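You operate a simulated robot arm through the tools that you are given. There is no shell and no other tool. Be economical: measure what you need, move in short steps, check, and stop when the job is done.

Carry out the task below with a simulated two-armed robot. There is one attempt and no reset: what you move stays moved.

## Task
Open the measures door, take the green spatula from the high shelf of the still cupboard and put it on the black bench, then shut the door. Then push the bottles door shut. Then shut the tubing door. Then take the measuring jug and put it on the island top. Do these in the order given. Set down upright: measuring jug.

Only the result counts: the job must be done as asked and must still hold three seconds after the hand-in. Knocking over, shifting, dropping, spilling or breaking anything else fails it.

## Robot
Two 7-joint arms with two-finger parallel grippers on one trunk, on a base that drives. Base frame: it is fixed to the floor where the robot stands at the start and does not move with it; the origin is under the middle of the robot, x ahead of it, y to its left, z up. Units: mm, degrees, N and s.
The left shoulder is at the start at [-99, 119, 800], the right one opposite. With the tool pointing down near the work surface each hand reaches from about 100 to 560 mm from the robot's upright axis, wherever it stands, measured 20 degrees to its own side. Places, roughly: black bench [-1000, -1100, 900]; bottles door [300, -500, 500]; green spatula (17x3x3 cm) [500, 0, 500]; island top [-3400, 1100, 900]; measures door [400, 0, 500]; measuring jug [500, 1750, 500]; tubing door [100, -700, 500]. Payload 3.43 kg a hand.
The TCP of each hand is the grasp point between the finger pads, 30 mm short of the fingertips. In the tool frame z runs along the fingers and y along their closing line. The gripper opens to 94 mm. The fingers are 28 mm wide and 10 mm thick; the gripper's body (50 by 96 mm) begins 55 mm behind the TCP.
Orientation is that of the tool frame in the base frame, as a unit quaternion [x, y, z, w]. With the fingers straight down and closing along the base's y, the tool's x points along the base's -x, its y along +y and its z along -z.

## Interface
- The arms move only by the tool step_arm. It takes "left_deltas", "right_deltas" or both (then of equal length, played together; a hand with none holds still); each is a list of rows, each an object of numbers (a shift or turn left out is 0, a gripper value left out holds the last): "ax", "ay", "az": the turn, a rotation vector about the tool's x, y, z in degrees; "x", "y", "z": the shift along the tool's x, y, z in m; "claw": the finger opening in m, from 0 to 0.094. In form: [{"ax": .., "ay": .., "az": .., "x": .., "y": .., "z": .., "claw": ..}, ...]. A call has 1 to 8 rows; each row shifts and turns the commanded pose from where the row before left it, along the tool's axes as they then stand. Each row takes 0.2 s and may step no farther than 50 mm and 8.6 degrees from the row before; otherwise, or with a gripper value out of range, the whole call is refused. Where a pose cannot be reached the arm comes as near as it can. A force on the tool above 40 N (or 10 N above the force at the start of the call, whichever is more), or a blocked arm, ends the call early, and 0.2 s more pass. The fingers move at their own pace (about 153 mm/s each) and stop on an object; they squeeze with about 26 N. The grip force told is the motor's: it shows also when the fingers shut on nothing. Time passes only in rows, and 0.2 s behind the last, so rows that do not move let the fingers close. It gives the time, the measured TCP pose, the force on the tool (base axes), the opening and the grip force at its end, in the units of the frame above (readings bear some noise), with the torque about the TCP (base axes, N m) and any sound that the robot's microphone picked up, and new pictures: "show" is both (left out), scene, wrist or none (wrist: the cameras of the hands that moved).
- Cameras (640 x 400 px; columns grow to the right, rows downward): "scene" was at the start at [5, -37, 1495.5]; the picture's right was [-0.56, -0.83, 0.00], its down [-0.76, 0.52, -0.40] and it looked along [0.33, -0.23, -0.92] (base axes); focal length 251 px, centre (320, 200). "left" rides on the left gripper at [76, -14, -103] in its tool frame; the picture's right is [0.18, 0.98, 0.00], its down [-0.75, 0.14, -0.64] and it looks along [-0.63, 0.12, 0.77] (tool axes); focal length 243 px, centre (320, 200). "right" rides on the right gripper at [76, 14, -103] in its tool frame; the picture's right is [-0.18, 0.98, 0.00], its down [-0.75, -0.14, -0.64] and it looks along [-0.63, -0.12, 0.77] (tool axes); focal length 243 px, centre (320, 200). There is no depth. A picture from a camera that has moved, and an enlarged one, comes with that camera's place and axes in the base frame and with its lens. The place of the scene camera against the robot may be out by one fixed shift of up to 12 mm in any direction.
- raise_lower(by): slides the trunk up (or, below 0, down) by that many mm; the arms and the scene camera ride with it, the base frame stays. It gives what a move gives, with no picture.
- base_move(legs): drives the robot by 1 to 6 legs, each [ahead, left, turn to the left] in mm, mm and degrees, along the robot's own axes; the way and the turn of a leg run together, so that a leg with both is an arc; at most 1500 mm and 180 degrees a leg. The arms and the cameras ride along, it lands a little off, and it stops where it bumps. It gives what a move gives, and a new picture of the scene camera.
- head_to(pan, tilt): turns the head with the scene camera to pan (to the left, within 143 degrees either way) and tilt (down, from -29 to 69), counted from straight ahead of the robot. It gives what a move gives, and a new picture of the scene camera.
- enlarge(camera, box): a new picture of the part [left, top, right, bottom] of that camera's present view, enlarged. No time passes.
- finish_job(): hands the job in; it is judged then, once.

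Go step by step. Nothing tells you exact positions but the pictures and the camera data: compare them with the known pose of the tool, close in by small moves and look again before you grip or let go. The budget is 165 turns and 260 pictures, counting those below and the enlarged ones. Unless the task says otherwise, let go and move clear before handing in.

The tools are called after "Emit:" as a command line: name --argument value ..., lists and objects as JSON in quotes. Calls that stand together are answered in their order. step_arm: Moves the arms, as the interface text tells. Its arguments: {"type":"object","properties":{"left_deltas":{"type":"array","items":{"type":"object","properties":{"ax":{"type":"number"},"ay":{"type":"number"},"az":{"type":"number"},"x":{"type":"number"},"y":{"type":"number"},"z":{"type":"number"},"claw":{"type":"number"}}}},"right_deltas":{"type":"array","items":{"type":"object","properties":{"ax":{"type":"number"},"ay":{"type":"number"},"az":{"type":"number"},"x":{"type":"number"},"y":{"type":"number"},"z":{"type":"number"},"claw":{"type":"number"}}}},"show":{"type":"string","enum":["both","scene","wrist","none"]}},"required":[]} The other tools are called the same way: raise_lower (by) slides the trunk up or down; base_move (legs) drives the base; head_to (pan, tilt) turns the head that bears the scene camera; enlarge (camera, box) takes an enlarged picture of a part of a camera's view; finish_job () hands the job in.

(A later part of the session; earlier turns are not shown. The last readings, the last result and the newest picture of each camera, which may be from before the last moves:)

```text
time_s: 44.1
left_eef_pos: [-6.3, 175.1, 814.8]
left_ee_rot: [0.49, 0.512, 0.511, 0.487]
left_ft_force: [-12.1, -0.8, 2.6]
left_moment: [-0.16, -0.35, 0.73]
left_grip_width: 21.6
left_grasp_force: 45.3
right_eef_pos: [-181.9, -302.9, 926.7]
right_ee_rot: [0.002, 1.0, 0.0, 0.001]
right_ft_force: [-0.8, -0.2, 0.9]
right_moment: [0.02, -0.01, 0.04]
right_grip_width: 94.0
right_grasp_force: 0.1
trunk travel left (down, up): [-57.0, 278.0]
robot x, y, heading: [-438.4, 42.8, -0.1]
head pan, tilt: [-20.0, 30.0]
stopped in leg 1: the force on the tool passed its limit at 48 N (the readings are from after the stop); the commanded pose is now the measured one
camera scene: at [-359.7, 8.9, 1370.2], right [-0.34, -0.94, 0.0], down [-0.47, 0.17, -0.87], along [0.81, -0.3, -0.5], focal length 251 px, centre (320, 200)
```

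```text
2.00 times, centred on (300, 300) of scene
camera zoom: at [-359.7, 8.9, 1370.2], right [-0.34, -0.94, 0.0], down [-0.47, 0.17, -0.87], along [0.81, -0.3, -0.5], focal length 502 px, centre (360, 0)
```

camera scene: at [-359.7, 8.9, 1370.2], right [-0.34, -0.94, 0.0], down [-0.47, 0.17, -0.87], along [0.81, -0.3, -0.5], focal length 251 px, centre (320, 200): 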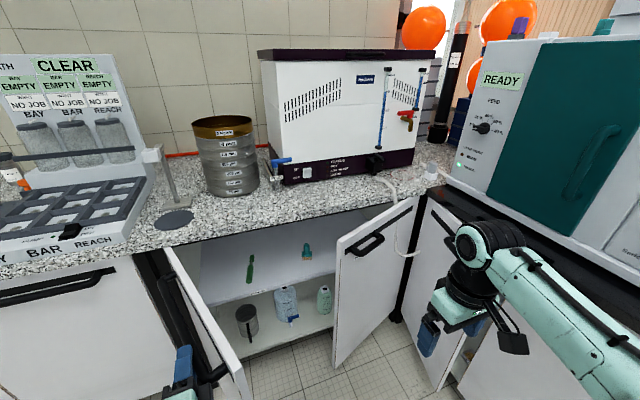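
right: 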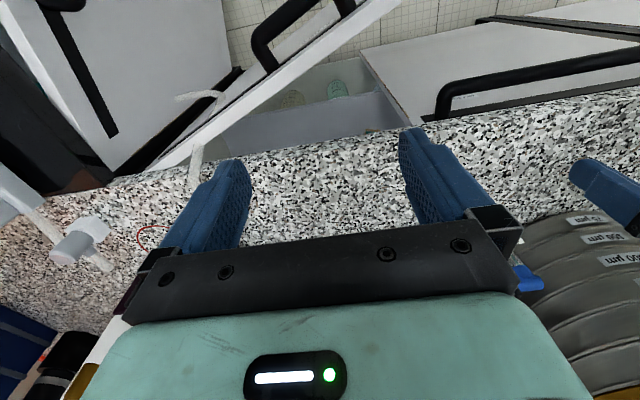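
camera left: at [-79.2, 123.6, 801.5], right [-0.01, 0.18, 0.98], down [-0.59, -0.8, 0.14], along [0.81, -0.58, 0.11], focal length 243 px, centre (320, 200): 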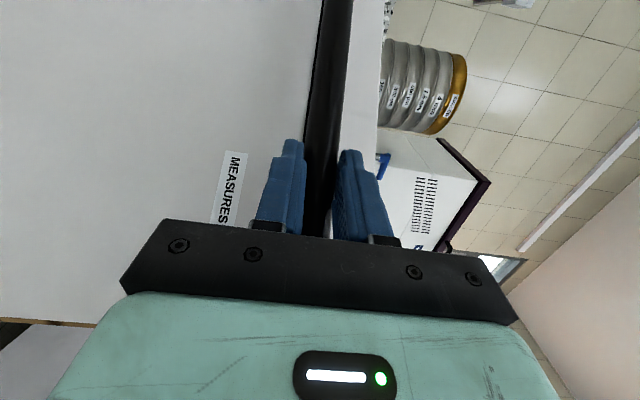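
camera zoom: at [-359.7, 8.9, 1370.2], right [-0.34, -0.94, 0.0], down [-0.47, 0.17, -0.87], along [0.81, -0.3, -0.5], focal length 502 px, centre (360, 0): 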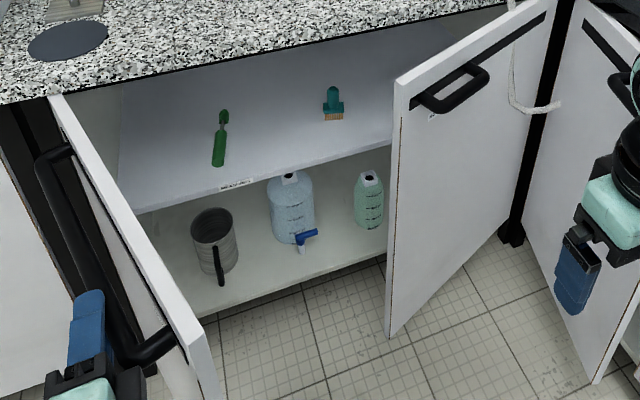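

Door is ~83° open and the spatula lies on the shelf from about (400,31) to (551,3), z≈575. I release, back off, and then push the door's inner side a bit wider.

Emit:
step_arm --left_deltas '[{"claw": 0.07}, {}]' --show "wrist"

Emit:
base_move --legs '[[-150, 0, 0]]'

```text
time_s: 44.7
left_eef_pos: [-6.6, 173.3, 815.8]
left_ee_rot: [0.491, 0.512, 0.511, 0.485]
left_ft_force: [-11.5, -3.7, 4.9]
left_moment: [-0.22, 0.32, -0.28]
left_grip_width: 70.0
left_grasp_force: 0.1
right_eef_pos: [-183.0, -303.4, 925.6]
right_ee_rot: [0.001, 1.0, 0.0, 0.001]
right_ft_force: [0.1, -0.5, 0.3]
right_moment: [-0.02, -0.01, -0.01]
right_grip_width: 93.9
right_grasp_force: 0.1
trunk travel left (down, up): [-57.0, 278.0]
robot x, y, heading: [-436.7, 44.0, -0.1]
head pan, tilt: [-20.0, 30.0]
camera left: at [-111.1, 244.9, 801.7], right [0.0, 0.18, 0.98], down [-0.61, -0.78, 0.14], along [0.8, -0.6, 0.11], focal length 243 px, centre (320, 200)
```

left: 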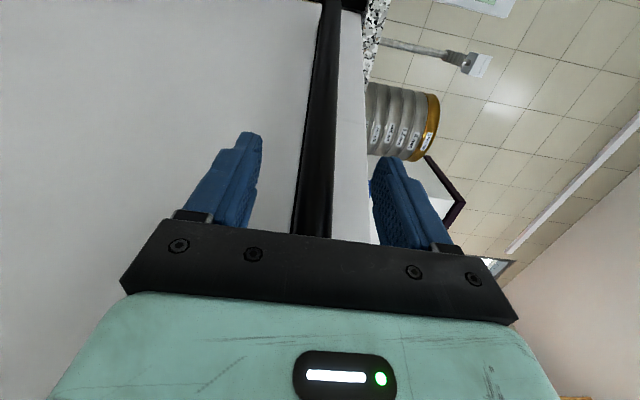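

```text
time_s: 46.1
left_eef_pos: [-155.7, 175.9, 813.4]
left_ee_rot: [0.489, 0.514, 0.512, 0.484]
left_ft_force: [0.3, 0.0, -0.1]
left_moment: [0.02, 0.0, -0.02]
left_grip_width: 69.9
left_grasp_force: 0.1
right_eef_pos: [-329.2, -302.3, 926.5]
right_ee_rot: [-0.002, 1.0, 0.0, 0.0]
right_ft_force: [0.2, -0.9, -0.5]
right_moment: [-0.03, -0.03, -0.02]
right_grip_width: 93.9
right_grasp_force: 0.0
trunk travel left (down, up): [-57.0, 278.0]
robot x, y, heading: [-584.4, 43.5, 0.3]
head pan, tilt: [-20.0, 30.0]
camera scene: at [-507.6, 9.5, 1370.2], right [-0.34, -0.94, 0.0], down [-0.47, 0.17, -0.87], along [0.82, -0.29, -0.5], focal length 251 px, centre (320, 200)
```

scene: 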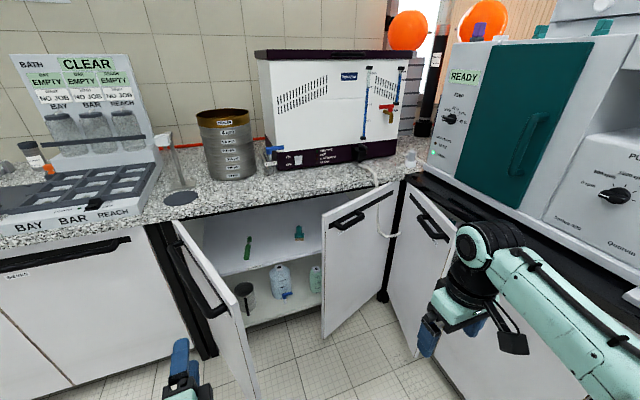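

Emit:
base_move --legs '[[0, -135, 0], [150, 0, 0]]'

Emit:
step_arm --left_deltas '[{"claw": 0.0, "x": 0.03}, {"x": 0.03}, {"x": 0.03}, {"x": 0.03}, {"x": 0.03}, {"x": 0.03}]' --show "scene"

```text
time_s: 48.9
left_eef_pos: [-20.1, 36.3, 813.3]
left_ee_rot: [0.494, 0.51, 0.51, 0.486]
left_ft_force: [0.3, -1.1, 0.7]
left_moment: [0.0, 0.06, -0.01]
left_grip_width: 69.9
left_grasp_force: 0.0
right_eef_pos: [-191.9, -436.4, 925.6]
right_ee_rot: [-0.001, 1.0, 0.0, -0.001]
right_ft_force: [0.0, -0.6, 0.1]
right_moment: [-0.04, -0.03, -0.01]
right_grip_width: 94.2
right_grasp_force: 0.0
trunk travel left (down, up): [-57.0, 278.0]
robot x, y, heading: [-446.9, -88.9, 0.2]
head pan, tilt: [-20.0, 30.0]
stopped in leg 2: the force on the tool passed its limit at 66 N (the readings are from after the stop); the commanded pose is now the measured one
camera scene: at [-370.8, -124.3, 1370.2], right [-0.34, -0.94, 0.0], down [-0.47, 0.17, -0.87], along [0.81, -0.29, -0.5], focal length 251 px, centre (320, 200)
```

scene: 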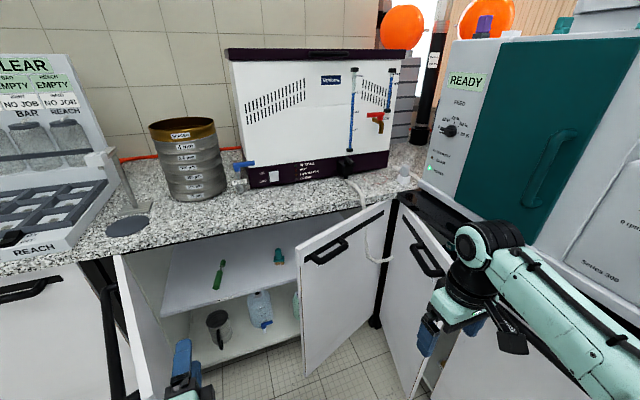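

```text
time_s: 50.3
left_eef_pos: [-20.8, 38.1, 813.5]
left_ee_rot: [0.493, 0.51, 0.51, 0.487]
left_ft_force: [0.2, 0.1, 0.4]
left_moment: [0.03, -0.01, 0.04]
left_grip_width: 0.1
left_grasp_force: 26.1
left hand out of reach, approached as far as the arm can: row 1, 2, 3, 4, 5, 6
right_eef_pos: [-191.2, -435.4, 926.2]
right_ee_rot: [-0.001, 1.0, -0.001, 0.0]
right_ft_force: [0.4, 0.4, -0.7]
right_moment: [0.01, -0.01, 0.02]
right_grip_width: 93.9
right_grasp_force: 0.1
trunk travel left (down, up): [-57.0, 278.0]
robot x, y, heading: [-449.3, -87.9, -0.3]
head pan, tilt: [-20.0, 30.0]
camera scene: at [-370.4, -124.2, 1370.2], right [-0.34, -0.94, 0.0], down [-0.47, 0.17, -0.87], along [0.81, -0.29, -0.5], focal length 251 px, centre (320, 200)
```

scene: 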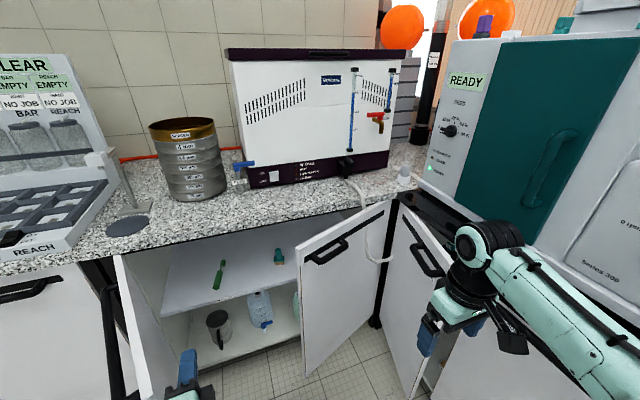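

Emit:
head_to --pan 20 --tilt 50

```text
time_s: 51.4
left_eef_pos: [-20.9, 38.0, 813.4]
left_ee_rot: [0.493, 0.511, 0.51, 0.486]
left_ft_force: [0.6, -1.1, 0.2]
left_moment: [0.03, 0.0, 0.02]
left_grip_width: 0.0
left_grasp_force: 25.5
right_eef_pos: [-191.7, -436.0, 926.9]
right_ee_rot: [-0.001, 1.0, 0.0, 0.0]
right_ft_force: [-0.9, -0.5, -0.1]
right_moment: [0.04, 0.04, 0.03]
right_grip_width: 94.1
right_grasp_force: 0.0
trunk travel left (down, up): [-57.0, 278.0]
robot x, y, heading: [-445.8, -91.9, 0.0]
head pan, tilt: [20.0, 50.0]
camera scene: at [-383.1, -67.0, 1340.7], right [0.34, -0.94, 0.0], down [-0.72, -0.26, -0.64], along [0.6, 0.22, -0.77], focal length 251 px, centre (320, 200)
```

scene: 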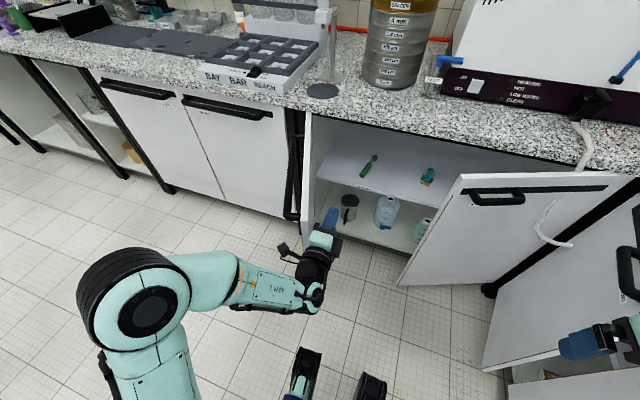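

The door stands at about 77° and my hand's camera met its edge. I raise the trunk so the left hand clears, then use the right hand pointing down to push the door's inner face wider with base moves.

Emit:
base_move --legs '[[-40, -20, 0]]'

Emit:
raise_lower --by 170

Emit:
step_arm --right_deltas '[{"x": -0.03, "y": 0.038, "claw": 0.0}, {"x": -0.03, "y": 0.038}, {"x": -0.03, "y": 0.038}, {"x": -0.03, "y": 0.038}, {"x": -0.03, "y": 0.038}, {"x": -0.03, "y": 0.038}, {"y": 0.045}, {"y": 0.045}]' --show "none"

Emit:
step_arm --right_deltas '[{"z": 0.05}, {"z": 0.05}, {"z": 0.05}, {"z": 0.05}, {"z": 0.05}, {"z": 0.05}]' --show "scene"

```text
time_s: 52.2
left_eef_pos: [-61.0, 19.1, 814.5]
left_ee_rot: [0.494, 0.51, 0.51, 0.487]
left_ft_force: [-1.1, -0.8, 0.0]
left_moment: [0.01, 0.0, -0.01]
left_grip_width: 0.0
left_grasp_force: 26.6
right_eef_pos: [-231.4, -455.4, 925.8]
right_ee_rot: [0.0, 1.0, 0.0, 0.0]
right_ft_force: [0.0, -0.6, -0.6]
right_moment: [0.0, 0.02, 0.01]
right_grip_width: 94.0
right_grasp_force: 0.1
trunk travel left (down, up): [-57.0, 278.0]
robot x, y, heading: [-484.0, -106.9, 0.1]
head pan, tilt: [20.0, 50.0]
camera scene: at [-423.5, -87.1, 1340.7], right [0.34, -0.94, 0.0], down [-0.72, -0.26, -0.64], along [0.6, 0.22, -0.77], focal length 251 px, centre (320, 200)
```

scene: 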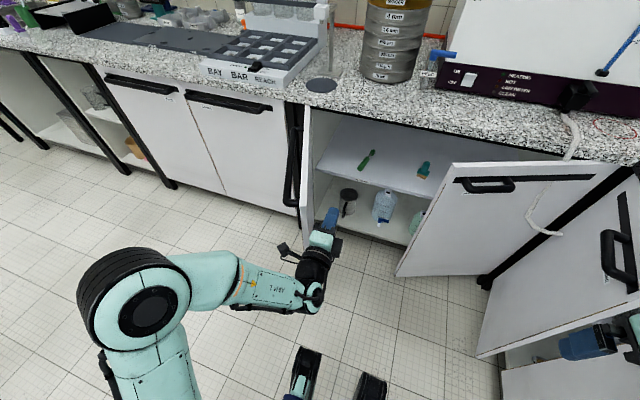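

```text
time_s: 54.2
left_eef_pos: [-61.0, 16.9, 983.4]
left_ee_rot: [0.493, 0.512, 0.51, 0.484]
left_ft_force: [-0.8, 0.5, 0.0]
left_moment: [0.0, 0.02, -0.02]
left_grip_width: 0.2
left_grasp_force: 25.8
right_eef_pos: [-232.6, -456.1, 1095.3]
right_ee_rot: [0.0, 1.0, 0.0, 0.0]
right_ft_force: [0.4, -0.6, 0.0]
right_moment: [-0.03, -0.01, 0.02]
right_grip_width: 93.7
right_grasp_force: 0.1
trunk travel left (down, up): [-227.0, 108.0]
robot x, y, heading: [-485.0, -108.9, -0.2]
head pan, tilt: [20.0, 50.0]
```

```text
time_s: 56.0
left_eef_pos: [-61.0, 18.1, 983.7]
left_ee_rot: [0.493, 0.511, 0.51, 0.485]
left_ft_force: [-0.4, 1.2, 0.4]
left_moment: [0.02, 0.0, -0.01]
left_grip_width: 0.0
left_grasp_force: 26.0
right_eef_pos: [-65.6, -137.3, 1075.7]
right_ee_rot: [0.0, 1.0, -0.002, 0.001]
right_ft_force: [0.4, 0.9, -0.6]
right_moment: [-0.03, 0.04, 0.0]
right_grip_width: 0.0
right_grasp_force: 25.7
right hand out of reach, approached as far as the arm can: row 8
trunk travel left (down, up): [-227.0, 108.0]
robot x, y, heading: [-487.4, -109.9, 0.2]
head pan, tilt: [20.0, 50.0]
```

```text
time_s: 57.4
left_eef_pos: [-60.0, 16.9, 984.7]
left_ee_rot: [0.493, 0.512, 0.51, 0.485]
left_ft_force: [-0.6, -0.6, -0.5]
left_moment: [0.02, -0.04, -0.01]
left_grip_width: 0.0
left_grasp_force: 25.8
right_eef_pos: [-65.5, -139.3, 774.3]
right_ee_rot: [-0.002, 1.0, 0.0, 0.0]
right_ft_force: [-0.3, 0.7, 0.9]
right_moment: [0.0, 0.03, -0.01]
right_grip_width: 0.0
right_grasp_force: 26.4
trunk travel left (down, up): [-227.0, 108.0]
robot x, y, heading: [-486.3, -104.3, 0.1]
head pan, tilt: [20.0, 50.0]
camera scene: at [-457.5, -86.6, 1517.1], right [0.34, -0.94, 0.0], down [-0.72, -0.26, -0.64], along [0.6, 0.22, -0.77], focal length 251 px, centre (320, 200)
```

scene: 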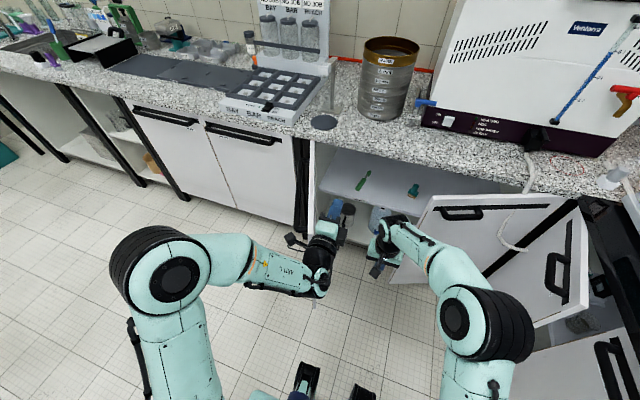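

Emit:
base_move --legs '[[95, 0, 0], [0, 230, 0]]'

Emit:
base_move --legs '[[0, 120, 0]]'

```text
time_s: 60.7
left_eef_pos: [35.9, 246.6, 983.5]
left_ee_rot: [0.493, 0.511, 0.51, 0.485]
left_ft_force: [0.5, -0.4, 1.0]
left_moment: [0.0, -0.01, 0.04]
left_grip_width: 0.0
left_grasp_force: 26.2
right_eef_pos: [30.0, 89.7, 775.8]
right_ee_rot: [-0.001, 1.0, 0.0, 0.0]
right_ft_force: [-0.2, 0.1, 0.3]
right_moment: [0.04, 0.0, 0.0]
right_grip_width: 0.0
right_grasp_force: 26.0
trunk travel left (down, up): [-227.0, 108.0]
robot x, y, heading: [-390.0, 119.1, -0.1]
head pan, tilt: [20.0, 50.0]
camera scene: at [-362.1, 142.4, 1517.1], right [0.34, -0.94, 0.0], down [-0.72, -0.26, -0.64], along [0.6, 0.22, -0.77], focal length 251 px, centre (320, 200)
```

scene: 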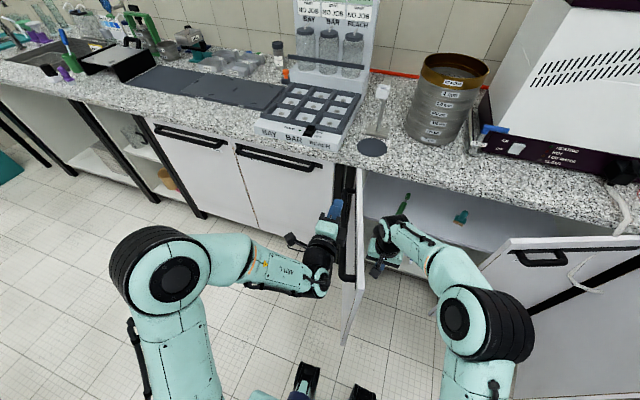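

```text
time_s: 62.4
left_eef_pos: [37.0, 366.0, 984.8]
left_ee_rot: [0.492, 0.511, 0.51, 0.486]
left_ft_force: [-0.3, -0.4, 0.0]
left_moment: [0.0, 0.01, -0.01]
left_grip_width: 0.0
left_grasp_force: 26.3
right_eef_pos: [30.2, 209.3, 776.1]
right_ee_rot: [0.0, 1.0, 0.001, 0.001]
right_ft_force: [0.8, 0.3, 0.3]
right_moment: [0.0, -0.03, -0.01]
right_grip_width: 0.0
right_grasp_force: 26.0
trunk travel left (down, up): [-227.0, 108.0]
robot x, y, heading: [-393.0, 244.8, -0.1]
head pan, tilt: [20.0, 50.0]
camera scene: at [-362.0, 262.7, 1517.1], right [0.34, -0.94, 0.0], down [-0.72, -0.26, -0.64], along [0.6, 0.22, -0.77], focal length 251 px, centre (320, 200)
```

scene: 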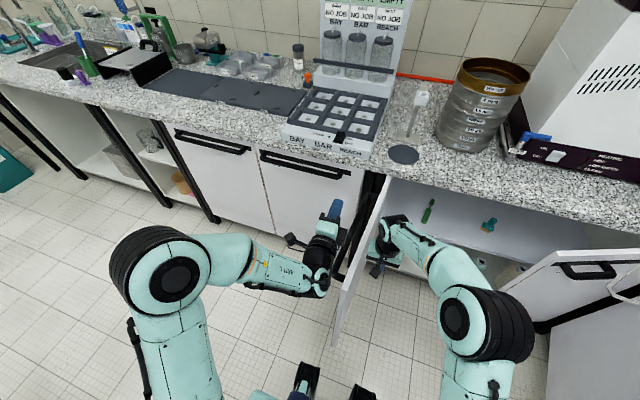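

The door is swinging with the hand; I push a bit more.

Emit:
base_move --legs '[[0, 100, 0]]'

```text
time_s: 63.3
left_eef_pos: [35.5, 378.5, 983.8]
left_ee_rot: [0.493, 0.511, 0.51, 0.486]
left_ft_force: [-0.6, 0.0, 0.1]
left_moment: [0.01, -0.03, 0.02]
left_grip_width: 0.3
left_grasp_force: 26.2
right_eef_pos: [31.1, 216.7, 777.6]
right_ee_rot: [0.006, 1.0, -0.005, -0.002]
right_ft_force: [-2.0, -3.0, 0.9]
right_moment: [0.38, -0.26, 0.01]
right_grip_width: 0.0
right_grasp_force: 26.2
trunk travel left (down, up): [-227.0, 108.0]
robot x, y, heading: [-391.4, 259.1, -0.1]
head pan, tilt: [20.0, 50.0]
stopped in leg 1: the robot was blocked; the commanded pose is now the measured one
camera scene: at [-362.3, 277.9, 1517.0], right [0.34, -0.94, 0.0], down [-0.72, -0.26, -0.64], along [0.6, 0.22, -0.77], focal length 251 px, centre (320, 200)
```

scene: 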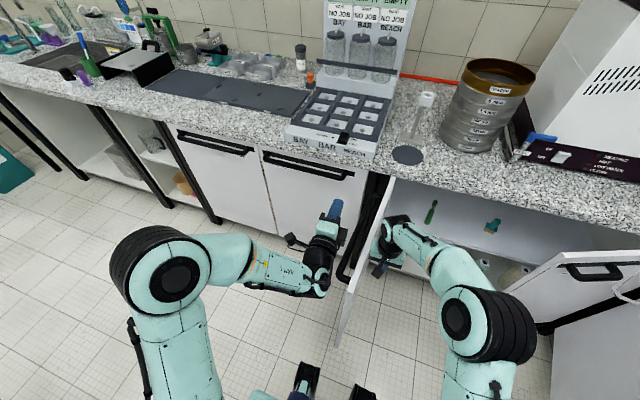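

The door is now ~100° open. I back off to the right, reorient the left hand to point forward-down at 50°, and tuck the right arm.

Emit:
base_move --legs '[[0, -60, 0], [-80, 0, 0], [0, -360, 0]]'

Emit:
step_arm --left_deltas '[{"ax": 3.25, "ay": 3.25, "az": -6.98}, {"ax": 3.25, "ay": 3.25, "az": -6.98}, {"ax": 3.25, "ay": 3.25, "az": -6.98}, {"ax": 3.25, "ay": 3.25, "az": -6.98}, {"ax": 3.25, "ay": 3.25, "az": -6.98}, {"ax": 3.25, "ay": 3.25, "az": -6.98}]' --right_deltas '[{"x": 0.02, "z": -0.04}, {"x": 0.03, "y": -0.02, "z": -0.03}, {"x": 0.03, "y": -0.035, "z": -0.02}, {"x": 0.03, "y": -0.035, "z": -0.02}, {"x": 0.03, "y": -0.035, "z": -0.02}, {"x": 0.03, "y": -0.035, "z": -0.02}]' --show "none"

Emit:
step_arm --left_deltas '[{"ax": 3.25, "ay": 3.25, "az": -6.98}, {"ax": 3.25, "ay": 3.25, "az": -6.98}, {"ax": 3.25, "ay": 3.25, "az": -6.98}, {"ax": 3.25, "ay": 3.25, "az": -6.98}, {"ax": 3.25, "ay": 3.25, "az": -6.98}, {"ax": 3.25, "ay": 3.25, "az": -6.98}]' --right_deltas '[{"x": 0.02, "y": -0.04}, {"x": 0.02, "y": -0.04}, {"x": 0.02, "y": -0.02}, {}, {}, {}]' --show "scene"

```text
time_s: 68.5
left_eef_pos: [-45.0, -34.7, 983.6]
left_ee_rot: [0.493, 0.511, 0.511, 0.485]
left_ft_force: [-0.1, 0.5, -0.8]
left_moment: [0.0, 0.01, 0.04]
left_grip_width: 0.0
left_grasp_force: 26.1
right_eef_pos: [-50.5, -197.8, 775.0]
right_ee_rot: [0.003, 1.0, -0.005, -0.001]
right_ft_force: [0.1, 0.5, 0.2]
right_moment: [-0.02, 0.03, 0.0]
right_grip_width: 0.0
right_grasp_force: 25.9
trunk travel left (down, up): [-227.0, 108.0]
robot x, y, heading: [-474.9, -159.4, 0.0]
head pan, tilt: [20.0, 50.0]
camera scene: at [-443.1, -139.2, 1517.1], right [0.34, -0.94, 0.0], down [-0.72, -0.26, -0.64], along [0.6, 0.22, -0.77], focal length 251 px, centre (320, 200)
```

scene: 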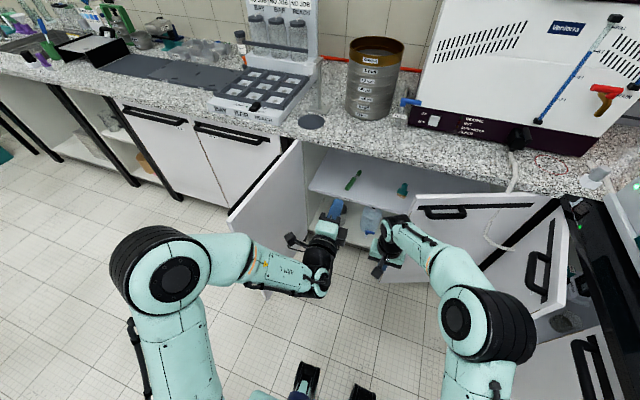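

```text
refused: row 3 steps farther than a row can; nothing moved
```

```text
time_s: 69.9
left_eef_pos: [-44.6, -35.5, 983.9]
left_ee_rot: [0.261, 0.802, 0.286, 0.455]
left_ft_force: [0.2, -0.8, 0.0]
left_moment: [0.02, 0.02, 0.02]
left_grip_width: 0.0
left_grasp_force: 25.8
right_eef_pos: [-111.1, -296.8, 777.9]
right_ee_rot: [0.004, 1.0, -0.005, -0.002]
right_ft_force: [0.0, -0.4, -0.5]
right_moment: [0.01, 0.01, 0.01]
right_grip_width: 0.0
right_grasp_force: 26.2
trunk travel left (down, up): [-227.0, 108.0]
robot x, y, heading: [-473.5, -159.4, 0.1]
head pan, tilt: [20.0, 50.0]
camera scene: at [-443.1, -138.9, 1517.1], right [0.34, -0.94, 0.0], down [-0.72, -0.26, -0.64], along [0.6, 0.22, -0.77], focal length 251 px, centre (320, 200)
```

scene: 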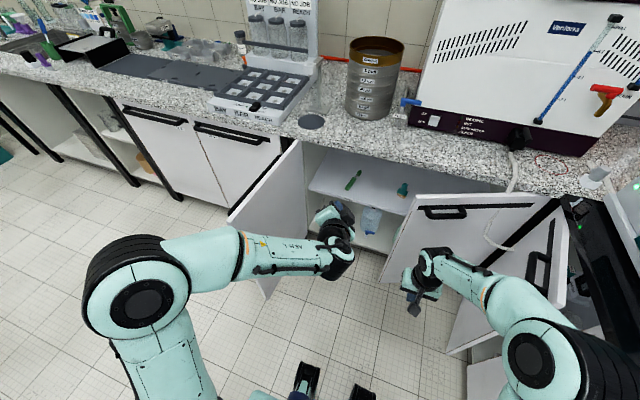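

Emit:
step_arm --left_deltas '[{"ax": 3.25, "ay": 3.25, "az": -6.98}, {"ax": 3.25, "ay": 3.25, "az": -6.98}, {"ax": 3.25, "ay": 3.25, "az": -6.98}, {"ax": 3.25, "ay": 3.25, "az": -6.98}, {"ax": 3.25, "ay": 3.25, "az": -6.98}, {"ax": 3.25, "ay": 3.25, "az": -6.98}]' --right_deltas '[{"x": 0.027, "y": -0.027, "z": -0.025}, {"x": 0.027, "y": -0.027, "z": -0.025}, {"x": 0.027, "y": -0.027, "z": -0.025}, {"x": 0.027, "y": -0.027, "z": -0.025}, {"x": 0.027, "y": -0.027, "z": -0.025}, {"x": 0.027, "y": -0.027, "z": -0.025}]' --show "none"

Emit:
raise_lower --by -150

Emit:
base_move --legs '[[300, 0, 15]]'

```text
time_s: 71.3
left_eef_pos: [-45.5, -34.9, 984.9]
left_ee_rot: [-0.019, 0.941, 0.009, 0.339]
left_ft_force: [-0.3, -0.7, 0.0]
left_moment: [0.02, -0.01, 0.0]
left_grip_width: 0.0
left_grasp_force: 25.9
right_eef_pos: [-276.9, -455.7, 928.1]
right_ee_rot: [0.004, 1.0, -0.005, -0.002]
right_ft_force: [0.1, 0.0, 0.2]
right_moment: [0.02, -0.02, 0.0]
right_grip_width: 0.0
right_grasp_force: 26.2
trunk travel left (down, up): [-227.0, 108.0]
robot x, y, heading: [-471.3, -157.2, -0.0]
head pan, tilt: [20.0, 50.0]
```

```text
time_s: 73.1
left_eef_pos: [-46.0, -35.4, 834.6]
left_ee_rot: [-0.02, 0.941, 0.011, 0.338]
left_ft_force: [0.0, -0.6, -0.2]
left_moment: [0.02, 0.03, 0.0]
left_grip_width: 0.0
left_grasp_force: 26.1
right_eef_pos: [-272.7, -456.9, 778.8]
right_ee_rot: [0.004, 1.0, -0.006, -0.002]
right_ft_force: [-1.1, 0.1, -0.4]
right_moment: [0.01, 0.03, -0.05]
right_grip_width: 0.0
right_grasp_force: 26.0
trunk travel left (down, up): [-77.0, 258.0]
robot x, y, heading: [-468.3, -160.8, 0.3]
head pan, tilt: [20.0, 50.0]
```

```text
time_s: 75.1
left_eef_pos: [204.4, 104.5, 834.1]
left_ee_rot: [-0.137, 0.931, 0.053, 0.334]
left_ft_force: [1.1, 0.7, -0.5]
left_moment: [0.0, 0.01, -0.01]
left_grip_width: 0.0
left_grasp_force: 25.9
right_eef_pos: [87.8, -360.9, 779.7]
right_ee_rot: [-0.121, 0.993, -0.005, -0.001]
right_ft_force: [0.2, -0.4, 1.3]
right_moment: [-0.01, 0.02, 0.0]
right_grip_width: 0.2
right_grasp_force: 25.9
trunk travel left (down, up): [-77.0, 258.0]
robot x, y, heading: [-179.2, -125.1, 14.4]
head pan, tilt: [20.0, 50.0]
camera scene: at [-128.5, -88.1, 1362.8], right [0.57, -0.82, 0.0], down [-0.63, -0.43, -0.64], along [0.53, 0.36, -0.77], focal length 251 px, centre (320, 200)
```

scene: 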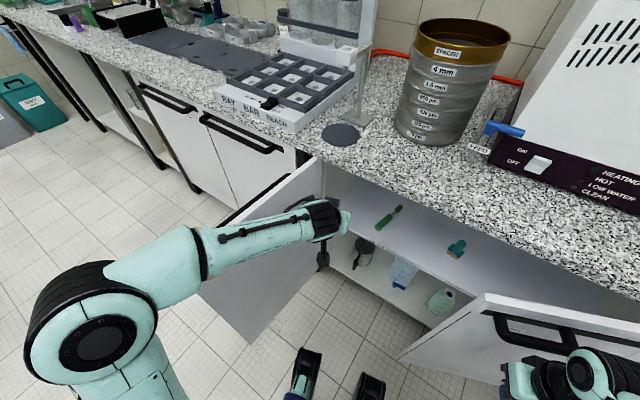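

Spatula in view; I turn the left hand to align, and descend partway toward it.

Emit:
step_arm --left_deltas '[{"ax": 5.3, "az": 6.43, "claw": 0.07}, {"ax": 5.3, "az": 6.43}, {"ax": 5.3, "az": 6.43}, {"z": 0.039, "y": -0.0094, "x": -0.002}, {"z": 0.039, "y": -0.0094, "x": -0.002}, {"z": 0.039, "y": -0.0094, "x": -0.002}]' --show "both"

```text
time_s: 76.5
left_eef_pos: [277.6, 65.9, 746.3]
left_ee_rot: [0.068, 0.939, -0.021, 0.336]
left_ft_force: [0.4, -0.2, -0.2]
left_moment: [0.02, -0.02, 0.0]
left_grip_width: 69.8
left_grasp_force: 0.0
right_eef_pos: [88.5, -360.0, 779.8]
right_ee_rot: [-0.122, 0.993, -0.005, -0.001]
right_ft_force: [-0.2, 0.1, 0.1]
right_moment: [0.0, -0.01, -0.02]
right_grip_width: 0.0
right_grasp_force: 25.9
trunk travel left (down, up): [-77.0, 258.0]
robot x, y, heading: [-176.0, -126.9, 14.3]
head pan, tilt: [20.0, 50.0]
camera scene: at [-128.6, -88.3, 1362.8], right [0.57, -0.82, 0.0], down [-0.63, -0.43, -0.64], along [0.53, 0.36, -0.77], focal length 251 px, centre (320, 200)
camera left: at [154.4, 68.7, 776.9], right [0.0, 0.99, -0.11], down [0.19, 0.11, 0.98], along [0.98, -0.02, -0.19], focal length 243 px, centre (320, 200)
```

scene: 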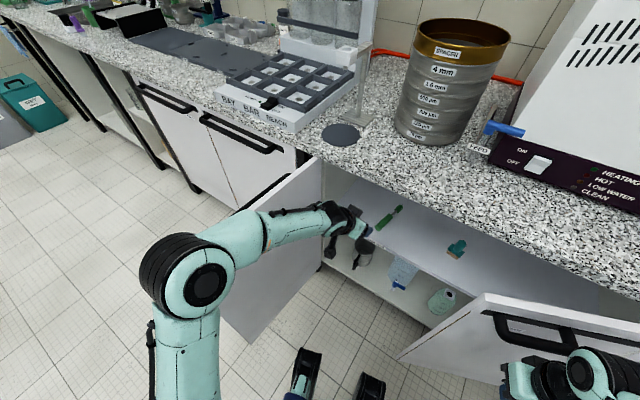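
left: 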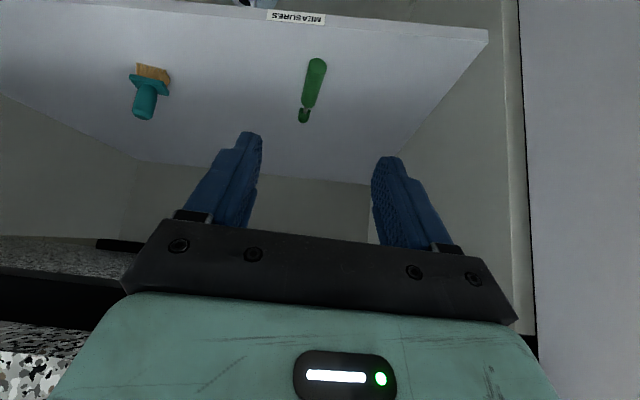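

Emit:
step_arm --left_deltas '[{"z": 0.039, "y": -0.01, "x": 0.0}, {"z": 0.039, "y": -0.01, "x": 0.0}]' --show "wrist"

```text
time_s: 77.1
left_eef_pos: [323.6, 37.0, 687.3]
left_ee_rot: [0.068, 0.939, -0.021, 0.336]
left_ft_force: [0.3, -0.6, -0.5]
left_moment: [0.0, 0.01, -0.01]
left_grip_width: 69.7
left_grasp_force: 0.0
right_eef_pos: [87.0, -361.3, 780.0]
right_ee_rot: [-0.121, 0.993, -0.005, -0.001]
right_ft_force: [-0.1, -0.6, -0.3]
right_moment: [-0.02, -0.02, 0.0]
right_grip_width: 0.2
right_grasp_force: 26.1
trunk travel left (down, up): [-77.0, 258.0]
robot x, y, heading: [-177.4, -125.4, 14.1]
head pan, tilt: [20.0, 50.0]
camera left: at [200.2, 41.4, 718.0], right [0.0, 0.99, -0.11], down [0.19, 0.11, 0.98], along [0.98, -0.02, -0.19], focal length 243 px, centre (320, 200)
```

left: 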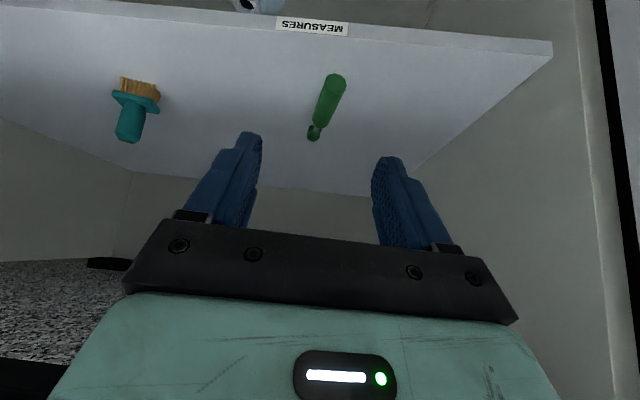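

Triangulating: shelf top ≈518, front edge x≈390; spatula from (440,38) to (612,8). I lower the hand, then drive closer.

Emit:
step_arm --left_deltas '[{"x": 0.024, "z": 0.03}, {"x": 0.024, "z": 0.03}]' --show "none"

Emit:
base_move --legs '[[70, -55, 0]]'

Emit:
step_arm --left_deltas '[{}]' --show "wrist"

```text
time_s: 77.7
left_eef_pos: [324.2, 37.8, 611.0]
left_ee_rot: [0.068, 0.939, -0.021, 0.336]
left_ft_force: [-0.2, 0.5, 0.0]
left_moment: [-0.02, -0.01, 0.01]
left_grip_width: 69.7
left_grasp_force: 0.2
right_eef_pos: [88.8, -359.9, 779.1]
right_ee_rot: [-0.122, 0.993, -0.005, -0.001]
right_ft_force: [0.0, 0.4, 0.9]
right_moment: [0.0, -0.05, 0.01]
right_grip_width: 0.0
right_grasp_force: 25.5
trunk travel left (down, up): [-77.0, 258.0]
robot x, y, heading: [-177.4, -123.4, 14.7]
head pan, tilt: [20.0, 50.0]
```

```text
time_s: 78.9
left_eef_pos: [404.9, 0.5, 611.8]
left_ee_rot: [0.069, 0.939, -0.022, 0.336]
left_ft_force: [0.3, 0.0, -0.5]
left_moment: [0.02, 0.02, -0.03]
left_grip_width: 69.7
left_grasp_force: 0.0
right_eef_pos: [170.3, -396.8, 780.5]
right_ee_rot: [-0.121, 0.993, -0.005, -0.001]
right_ft_force: [0.1, -1.3, -0.5]
right_moment: [0.0, 0.01, 0.03]
right_grip_width: 0.0
right_grasp_force: 26.1
trunk travel left (down, up): [-77.0, 258.0]
robot x, y, heading: [-97.7, -161.5, 14.5]
head pan, tilt: [20.0, 50.0]
camera scene: at [-46.7, -124.2, 1362.8], right [0.56, -0.83, 0.0], down [-0.63, -0.43, -0.64], along [0.53, 0.36, -0.77], focal length 251 px, centre (320, 200)
```

scene: 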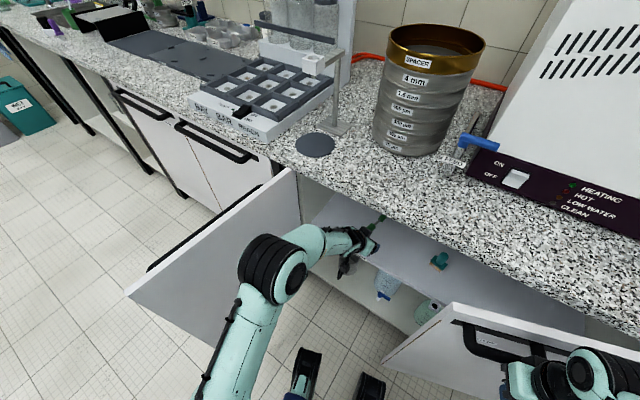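

```text
time_s: 79.3
left_eef_pos: [405.2, 1.0, 611.4]
left_ee_rot: [0.068, 0.939, -0.02, 0.337]
left_ft_force: [0.7, 0.3, -0.4]
left_moment: [0.02, -0.02, -0.02]
left_grip_width: 70.2
left_grasp_force: 0.0
right_eef_pos: [169.6, -397.2, 779.2]
right_ee_rot: [-0.122, 0.993, -0.005, -0.002]
right_ft_force: [0.5, -0.5, 0.7]
right_moment: [-0.02, 0.0, 0.01]
right_grip_width: 0.0
right_grasp_force: 26.1
trunk travel left (down, up): [-77.0, 258.0]
robot x, y, heading: [-95.9, -162.1, 14.7]
head pan, tilt: [20.0, 50.0]
camera left: at [281.9, 5.0, 642.7], right [0.0, 0.99, -0.11], down [0.19, 0.11, 0.98], along [0.98, -0.02, -0.19], focal length 243 px, centre (320, 200)
```

left: 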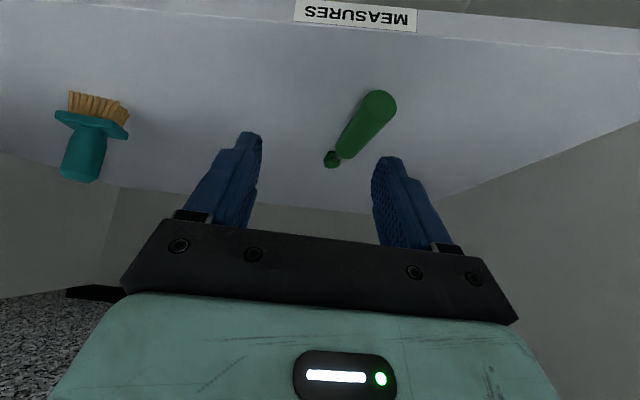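

Emit:
step_arm --left_deltas '[{"z": 0.01, "y": 0.036, "x": -0.007}, {"z": 0.03}]' --show "wrist"

```text
time_s: 79.9
left_eef_pos: [441.8, 32.5, 585.6]
left_ee_rot: [0.069, 0.939, -0.021, 0.336]
left_ft_force: [0.1, 0.2, 0.0]
left_moment: [0.03, -0.02, 0.04]
left_grip_width: 69.8
left_grasp_force: 0.1
right_eef_pos: [170.2, -396.1, 779.3]
right_ee_rot: [-0.12, 0.993, -0.005, -0.001]
right_ft_force: [-0.2, 0.4, -0.3]
right_moment: [-0.01, -0.03, 0.01]
right_grip_width: 0.0
right_grasp_force: 26.1
trunk travel left (down, up): [-77.0, 258.0]
robot x, y, heading: [-94.5, -162.0, 14.6]
head pan, tilt: [20.0, 50.0]
camera left: at [318.2, 36.3, 616.0], right [0.0, 0.99, -0.11], down [0.19, 0.11, 0.98], along [0.98, -0.02, -0.19], focal length 243 px, centre (320, 200)
```

left: 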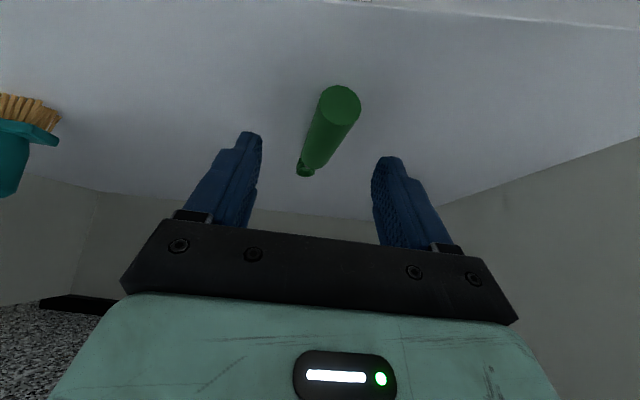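

Aligned. Descend onto the handle and close.

Emit:
step_arm --left_deltas '[{"z": 0.023, "y": 0.001, "x": -0.0025}, {"z": 0.022, "y": 0.001, "x": -0.0025}]' --show "wrist"

```text
time_s: 80.5
left_eef_pos: [472.3, 31.1, 554.4]
left_ee_rot: [0.068, 0.939, -0.022, 0.336]
left_ft_force: [-0.2, -0.1, -0.1]
left_moment: [0.0, 0.0, -0.01]
left_grip_width: 70.0
left_grasp_force: 0.1
right_eef_pos: [170.7, -397.1, 779.7]
right_ee_rot: [-0.122, 0.993, -0.005, -0.001]
right_ft_force: [0.0, 0.2, 0.1]
right_moment: [-0.01, -0.01, 0.0]
right_grip_width: 0.1
right_grasp_force: 26.1
trunk travel left (down, up): [-77.0, 258.0]
robot x, y, heading: [-97.0, -158.8, 14.6]
head pan, tilt: [20.0, 50.0]
camera left: at [349.4, 33.9, 585.4], right [0.0, 0.99, -0.11], down [0.19, 0.11, 0.98], along [0.98, -0.02, -0.19], focal length 243 px, centre (320, 200)
```

left: 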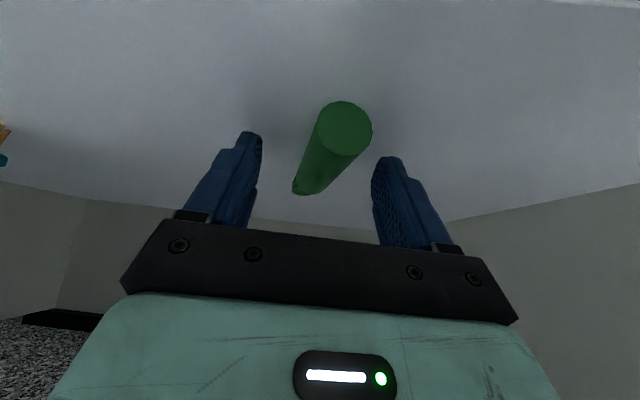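

Emit:
step_arm --left_deltas '[{"claw": 0.0}, {}, {}]' --show "wrist"

```text
time_s: 81.3
left_eef_pos: [472.8, 29.3, 554.6]
left_ee_rot: [0.069, 0.939, -0.022, 0.336]
left_ft_force: [-0.2, -0.4, -0.8]
left_moment: [0.0, 0.0, 0.01]
left_grip_width: 26.7
left_grasp_force: 26.1
right_eef_pos: [169.1, -396.2, 779.9]
right_ee_rot: [-0.121, 0.993, -0.005, -0.001]
right_ft_force: [-0.7, 0.3, 0.3]
right_moment: [0.01, -0.01, 0.03]
right_grip_width: 0.0
right_grasp_force: 26.3
trunk travel left (down, up): [-77.0, 258.0]
robot x, y, heading: [-95.2, -162.4, 14.5]
head pan, tilt: [20.0, 50.0]
camera left: at [349.2, 33.7, 585.8], right [0.0, 0.99, -0.11], down [0.19, 0.11, 0.98], along [0.98, -0.02, -0.19], focal length 243 px, centre (320, 200)
```

left: 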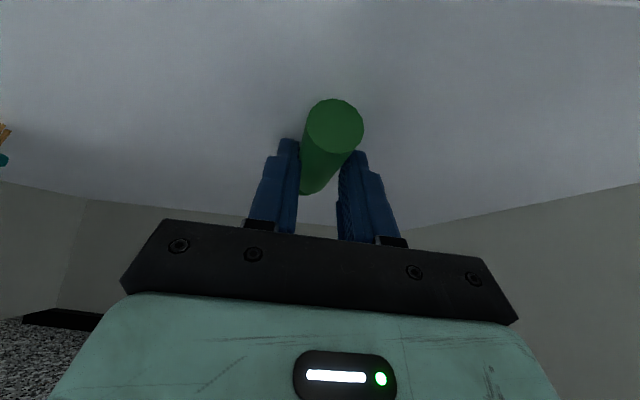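

Held (26.7 mm). Lift and back out.

Emit:
step_arm --left_deltas '[{"x": -0.013, "z": -0.0155}, {"x": -0.013, "z": -0.0155}, {"x": -0.013, "z": -0.0155}]' --show "wrist"

Emit:
base_move --legs '[[-420, 0, 0]]'

```text
time_s: 82.1
left_eef_pos: [474.9, 31.3, 615.3]
left_ee_rot: [0.069, 0.939, -0.021, 0.337]
left_ft_force: [0.6, 0.0, -0.2]
left_moment: [-0.01, 0.0, 0.02]
left_grip_width: 26.6
left_grasp_force: 26.2
right_eef_pos: [169.8, -396.2, 779.1]
right_ee_rot: [-0.12, 0.993, -0.005, -0.001]
right_ft_force: [-0.7, -0.1, 0.0]
right_moment: [0.03, 0.01, -0.01]
right_grip_width: 0.0
right_grasp_force: 25.9
trunk travel left (down, up): [-77.0, 258.0]
robot x, y, heading: [-100.0, -157.8, 14.5]
head pan, tilt: [20.0, 50.0]
camera left: at [350.9, 34.4, 646.4], right [0.0, 0.99, -0.11], down [0.19, 0.11, 0.98], along [0.98, -0.02, -0.19], focal length 243 px, centre (320, 200)
```

left: 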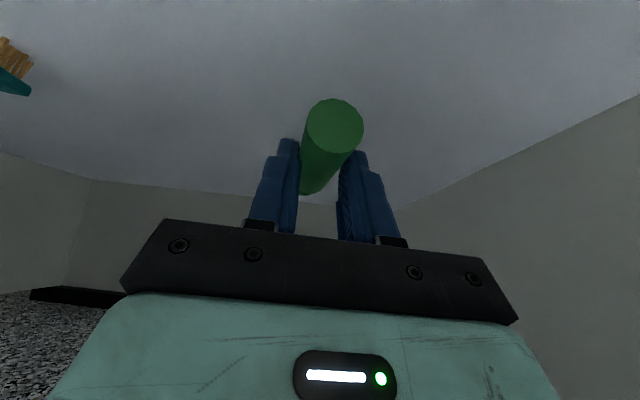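

```text
time_s: 84.7
left_eef_pos: [62.6, -75.7, 615.0]
left_ee_rot: [0.07, 0.939, -0.021, 0.337]
left_ft_force: [-0.1, 0.6, -0.7]
left_moment: [0.07, 0.02, -0.02]
left_grip_width: 26.6
left_grasp_force: 26.4
right_eef_pos: [-244.6, -503.4, 780.3]
right_ee_rot: [-0.12, 0.993, -0.006, -0.001]
right_ft_force: [1.3, 0.0, 0.4]
right_moment: [0.04, -0.01, 0.04]
right_grip_width: 0.3
right_grasp_force: 25.8
trunk travel left (down, up): [-77.0, 258.0]
robot x, y, heading: [-511.9, -261.1, 14.3]
head pan, tilt: [20.0, 50.0]
camera scene: at [-460.0, -229.5, 1362.9], right [0.56, -0.83, 0.0], down [-0.63, -0.43, -0.64], along [0.53, 0.36, -0.77], focal length 251 px, centre (320, 200)
```

scene: 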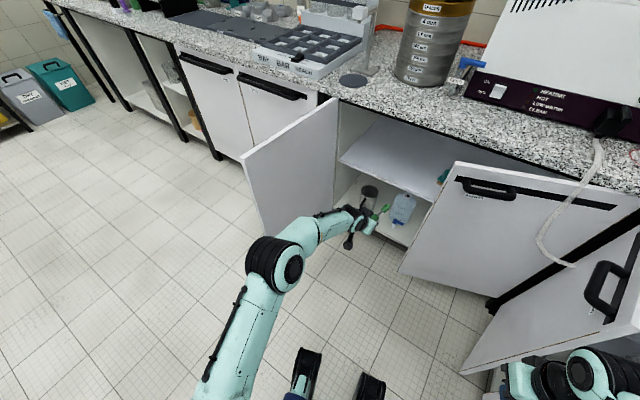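

Spatula retrieved. I raise the trunk, move to open floor and turn to face the black bench.

Emit:
raise_lower --by 240

Emit:
base_move --legs '[[-262, 542, 0], [0, 0, -104.3]]'

Emit:
head_to --pan 0 --tilt 35

```text
time_s: 87.2
left_eef_pos: [62.5, -76.2, 855.3]
left_ee_rot: [0.07, 0.939, -0.021, 0.336]
left_ft_force: [0.2, 0.4, -0.3]
left_moment: [0.01, -0.02, -0.01]
left_grip_width: 22.9
left_grasp_force: 25.7
right_eef_pos: [-244.1, -503.3, 1019.6]
right_ee_rot: [-0.12, 0.993, -0.006, -0.001]
right_ft_force: [0.4, 0.3, 0.4]
right_moment: [0.0, -0.01, -0.01]
right_grip_width: 0.0
right_grasp_force: 25.9
trunk travel left (down, up): [-317.0, 18.0]
robot x, y, heading: [-508.4, -266.5, 14.5]
head pan, tilt: [20.0, 50.0]
```

```text
time_s: 96.9
left_eef_pos: [-862.3, -397.2, 855.7]
left_ee_rot: [0.788, 0.515, -0.28, 0.188]
left_ft_force: [0.5, -0.1, -0.6]
left_moment: [-0.02, 0.0, 0.02]
left_grip_width: 23.0
left_grasp_force: 25.7
right_eef_pos: [-1195.5, 9.0, 1019.5]
right_ee_rot: [0.716, 0.698, -0.003, -0.005]
right_ft_force: [-0.7, -0.4, 0.7]
right_moment: [-0.01, 0.0, 0.03]
right_grip_width: 0.0
right_grasp_force: 26.5
trunk travel left (down, up): [-317.0, 18.0]
robot x, y, heading: [-897.1, 204.1, -90.8]
head pan, tilt: [20.0, 50.0]
camera scene: at [-870.3, 170.8, 1613.0], right [-0.95, -0.33, 0.0], down [-0.25, 0.72, -0.64], along [0.21, -0.61, -0.77], focal length 251 px, centre (320, 200)
```

scene: 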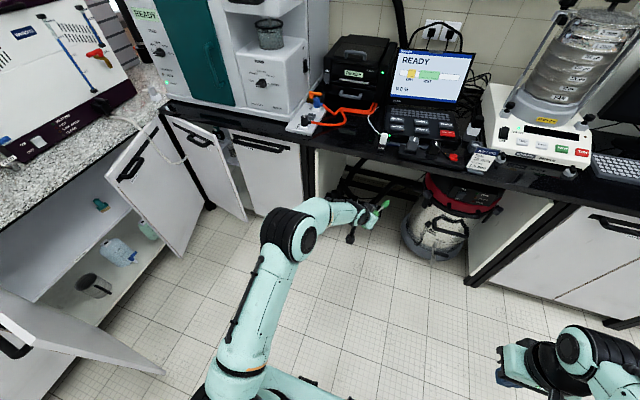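

```text
time_s: 97.7
left_eef_pos: [-862.5, -396.7, 854.3]
left_ee_rot: [0.788, 0.515, -0.281, 0.188]
left_ft_force: [-0.4, 0.1, -0.6]
left_moment: [0.03, -0.03, 0.02]
left_grip_width: 23.1
left_grasp_force: 25.5
right_eef_pos: [-1193.2, 8.9, 1019.3]
right_ee_rot: [0.716, 0.698, -0.002, -0.005]
right_ft_force: [-0.1, -0.5, -0.2]
right_moment: [-0.04, 0.0, -0.01]
right_grip_width: 0.0
right_grasp_force: 26.2
trunk travel left (down, up): [-317.0, 18.0]
robot x, y, heading: [-896.3, 201.1, -90.9]
head pan, tilt: [0.0, 35.0]
camera scene: at [-896.8, 155.5, 1634.6], right [-1.0, 0.02, 0.0], down [0.01, 0.57, -0.82], along [-0.01, -0.82, -0.57], focal length 251 px, centre (320, 200)
```

scene: 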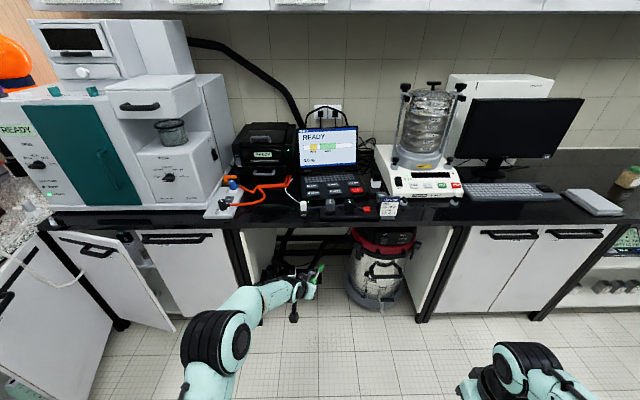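

The bench front edge is near y≈−800. I drive along the bench to look for a free spot and check the spatula in the grip.

Emit:
base_move --legs '[[0, -900, 0]]'

Emit:
step_arm --left_deltas '[{}]' --show "wrist"

```text
time_s: 106.1
left_eef_pos: [-1782.9, -379.8, 856.2]
left_ee_rot: [0.79, 0.513, -0.281, 0.186]
left_ft_force: [0.0, -0.5, 0.1]
left_moment: [0.01, -0.01, -0.01]
left_grip_width: 22.9
left_grasp_force: 26.5
right_eef_pos: [-2112.5, 29.6, 1020.2]
right_ee_rot: [0.718, 0.696, -0.002, -0.005]
right_ft_force: [-0.2, -0.2, -0.1]
right_moment: [0.04, 0.01, 0.01]
right_grip_width: 0.0
right_grasp_force: 26.7
trunk travel left (down, up): [-317.0, 18.0]
robot x, y, heading: [-1811.6, 224.4, -91.2]
head pan, tilt: [0.0, 35.0]
camera scene: at [-1814.0, 173.3, 1634.7], right [-1.0, 0.02, 0.0], down [0.01, 0.57, -0.82], along [-0.02, -0.82, -0.57], focal length 251 px, centre (320, 200)
```

scene: 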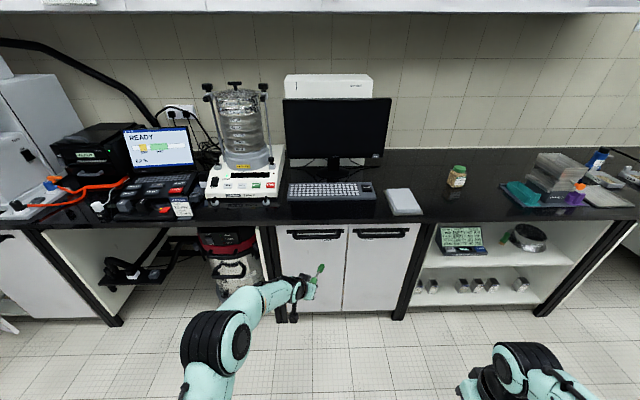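

```text
time_s: 106.5
left_eef_pos: [-1783.0, -379.3, 854.2]
left_ee_rot: [0.79, 0.513, -0.281, 0.186]
left_ft_force: [-0.4, -0.1, -0.5]
left_moment: [0.03, 0.0, -0.01]
left_grip_width: 23.0
left_grasp_force: 26.4
right_eef_pos: [-2113.3, 29.4, 1020.0]
right_ee_rot: [0.718, 0.697, -0.002, -0.005]
right_ft_force: [0.2, 0.1, 0.3]
right_moment: [-0.03, -0.03, 0.01]
right_grip_width: 0.0
right_grasp_force: 26.7
trunk travel left (down, up): [-317.0, 18.0]
robot x, y, heading: [-1807.9, 223.0, -91.2]
head pan, tilt: [0.0, 35.0]
camera left: at [-1744.9, -260.7, 885.9], right [0.96, -0.27, -0.11], down [0.05, -0.21, 0.98], along [-0.28, -0.94, -0.19], focal length 243 px, centre (320, 200)
```

left: 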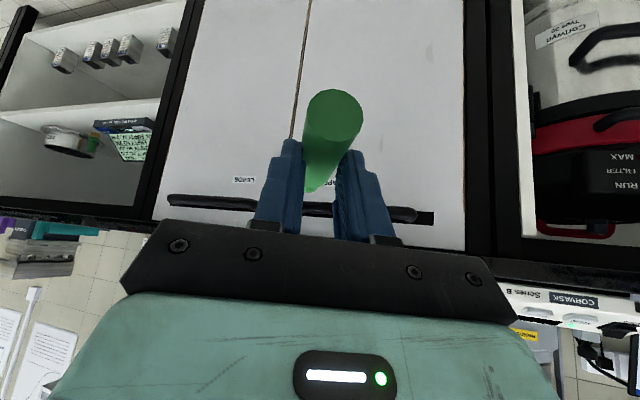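

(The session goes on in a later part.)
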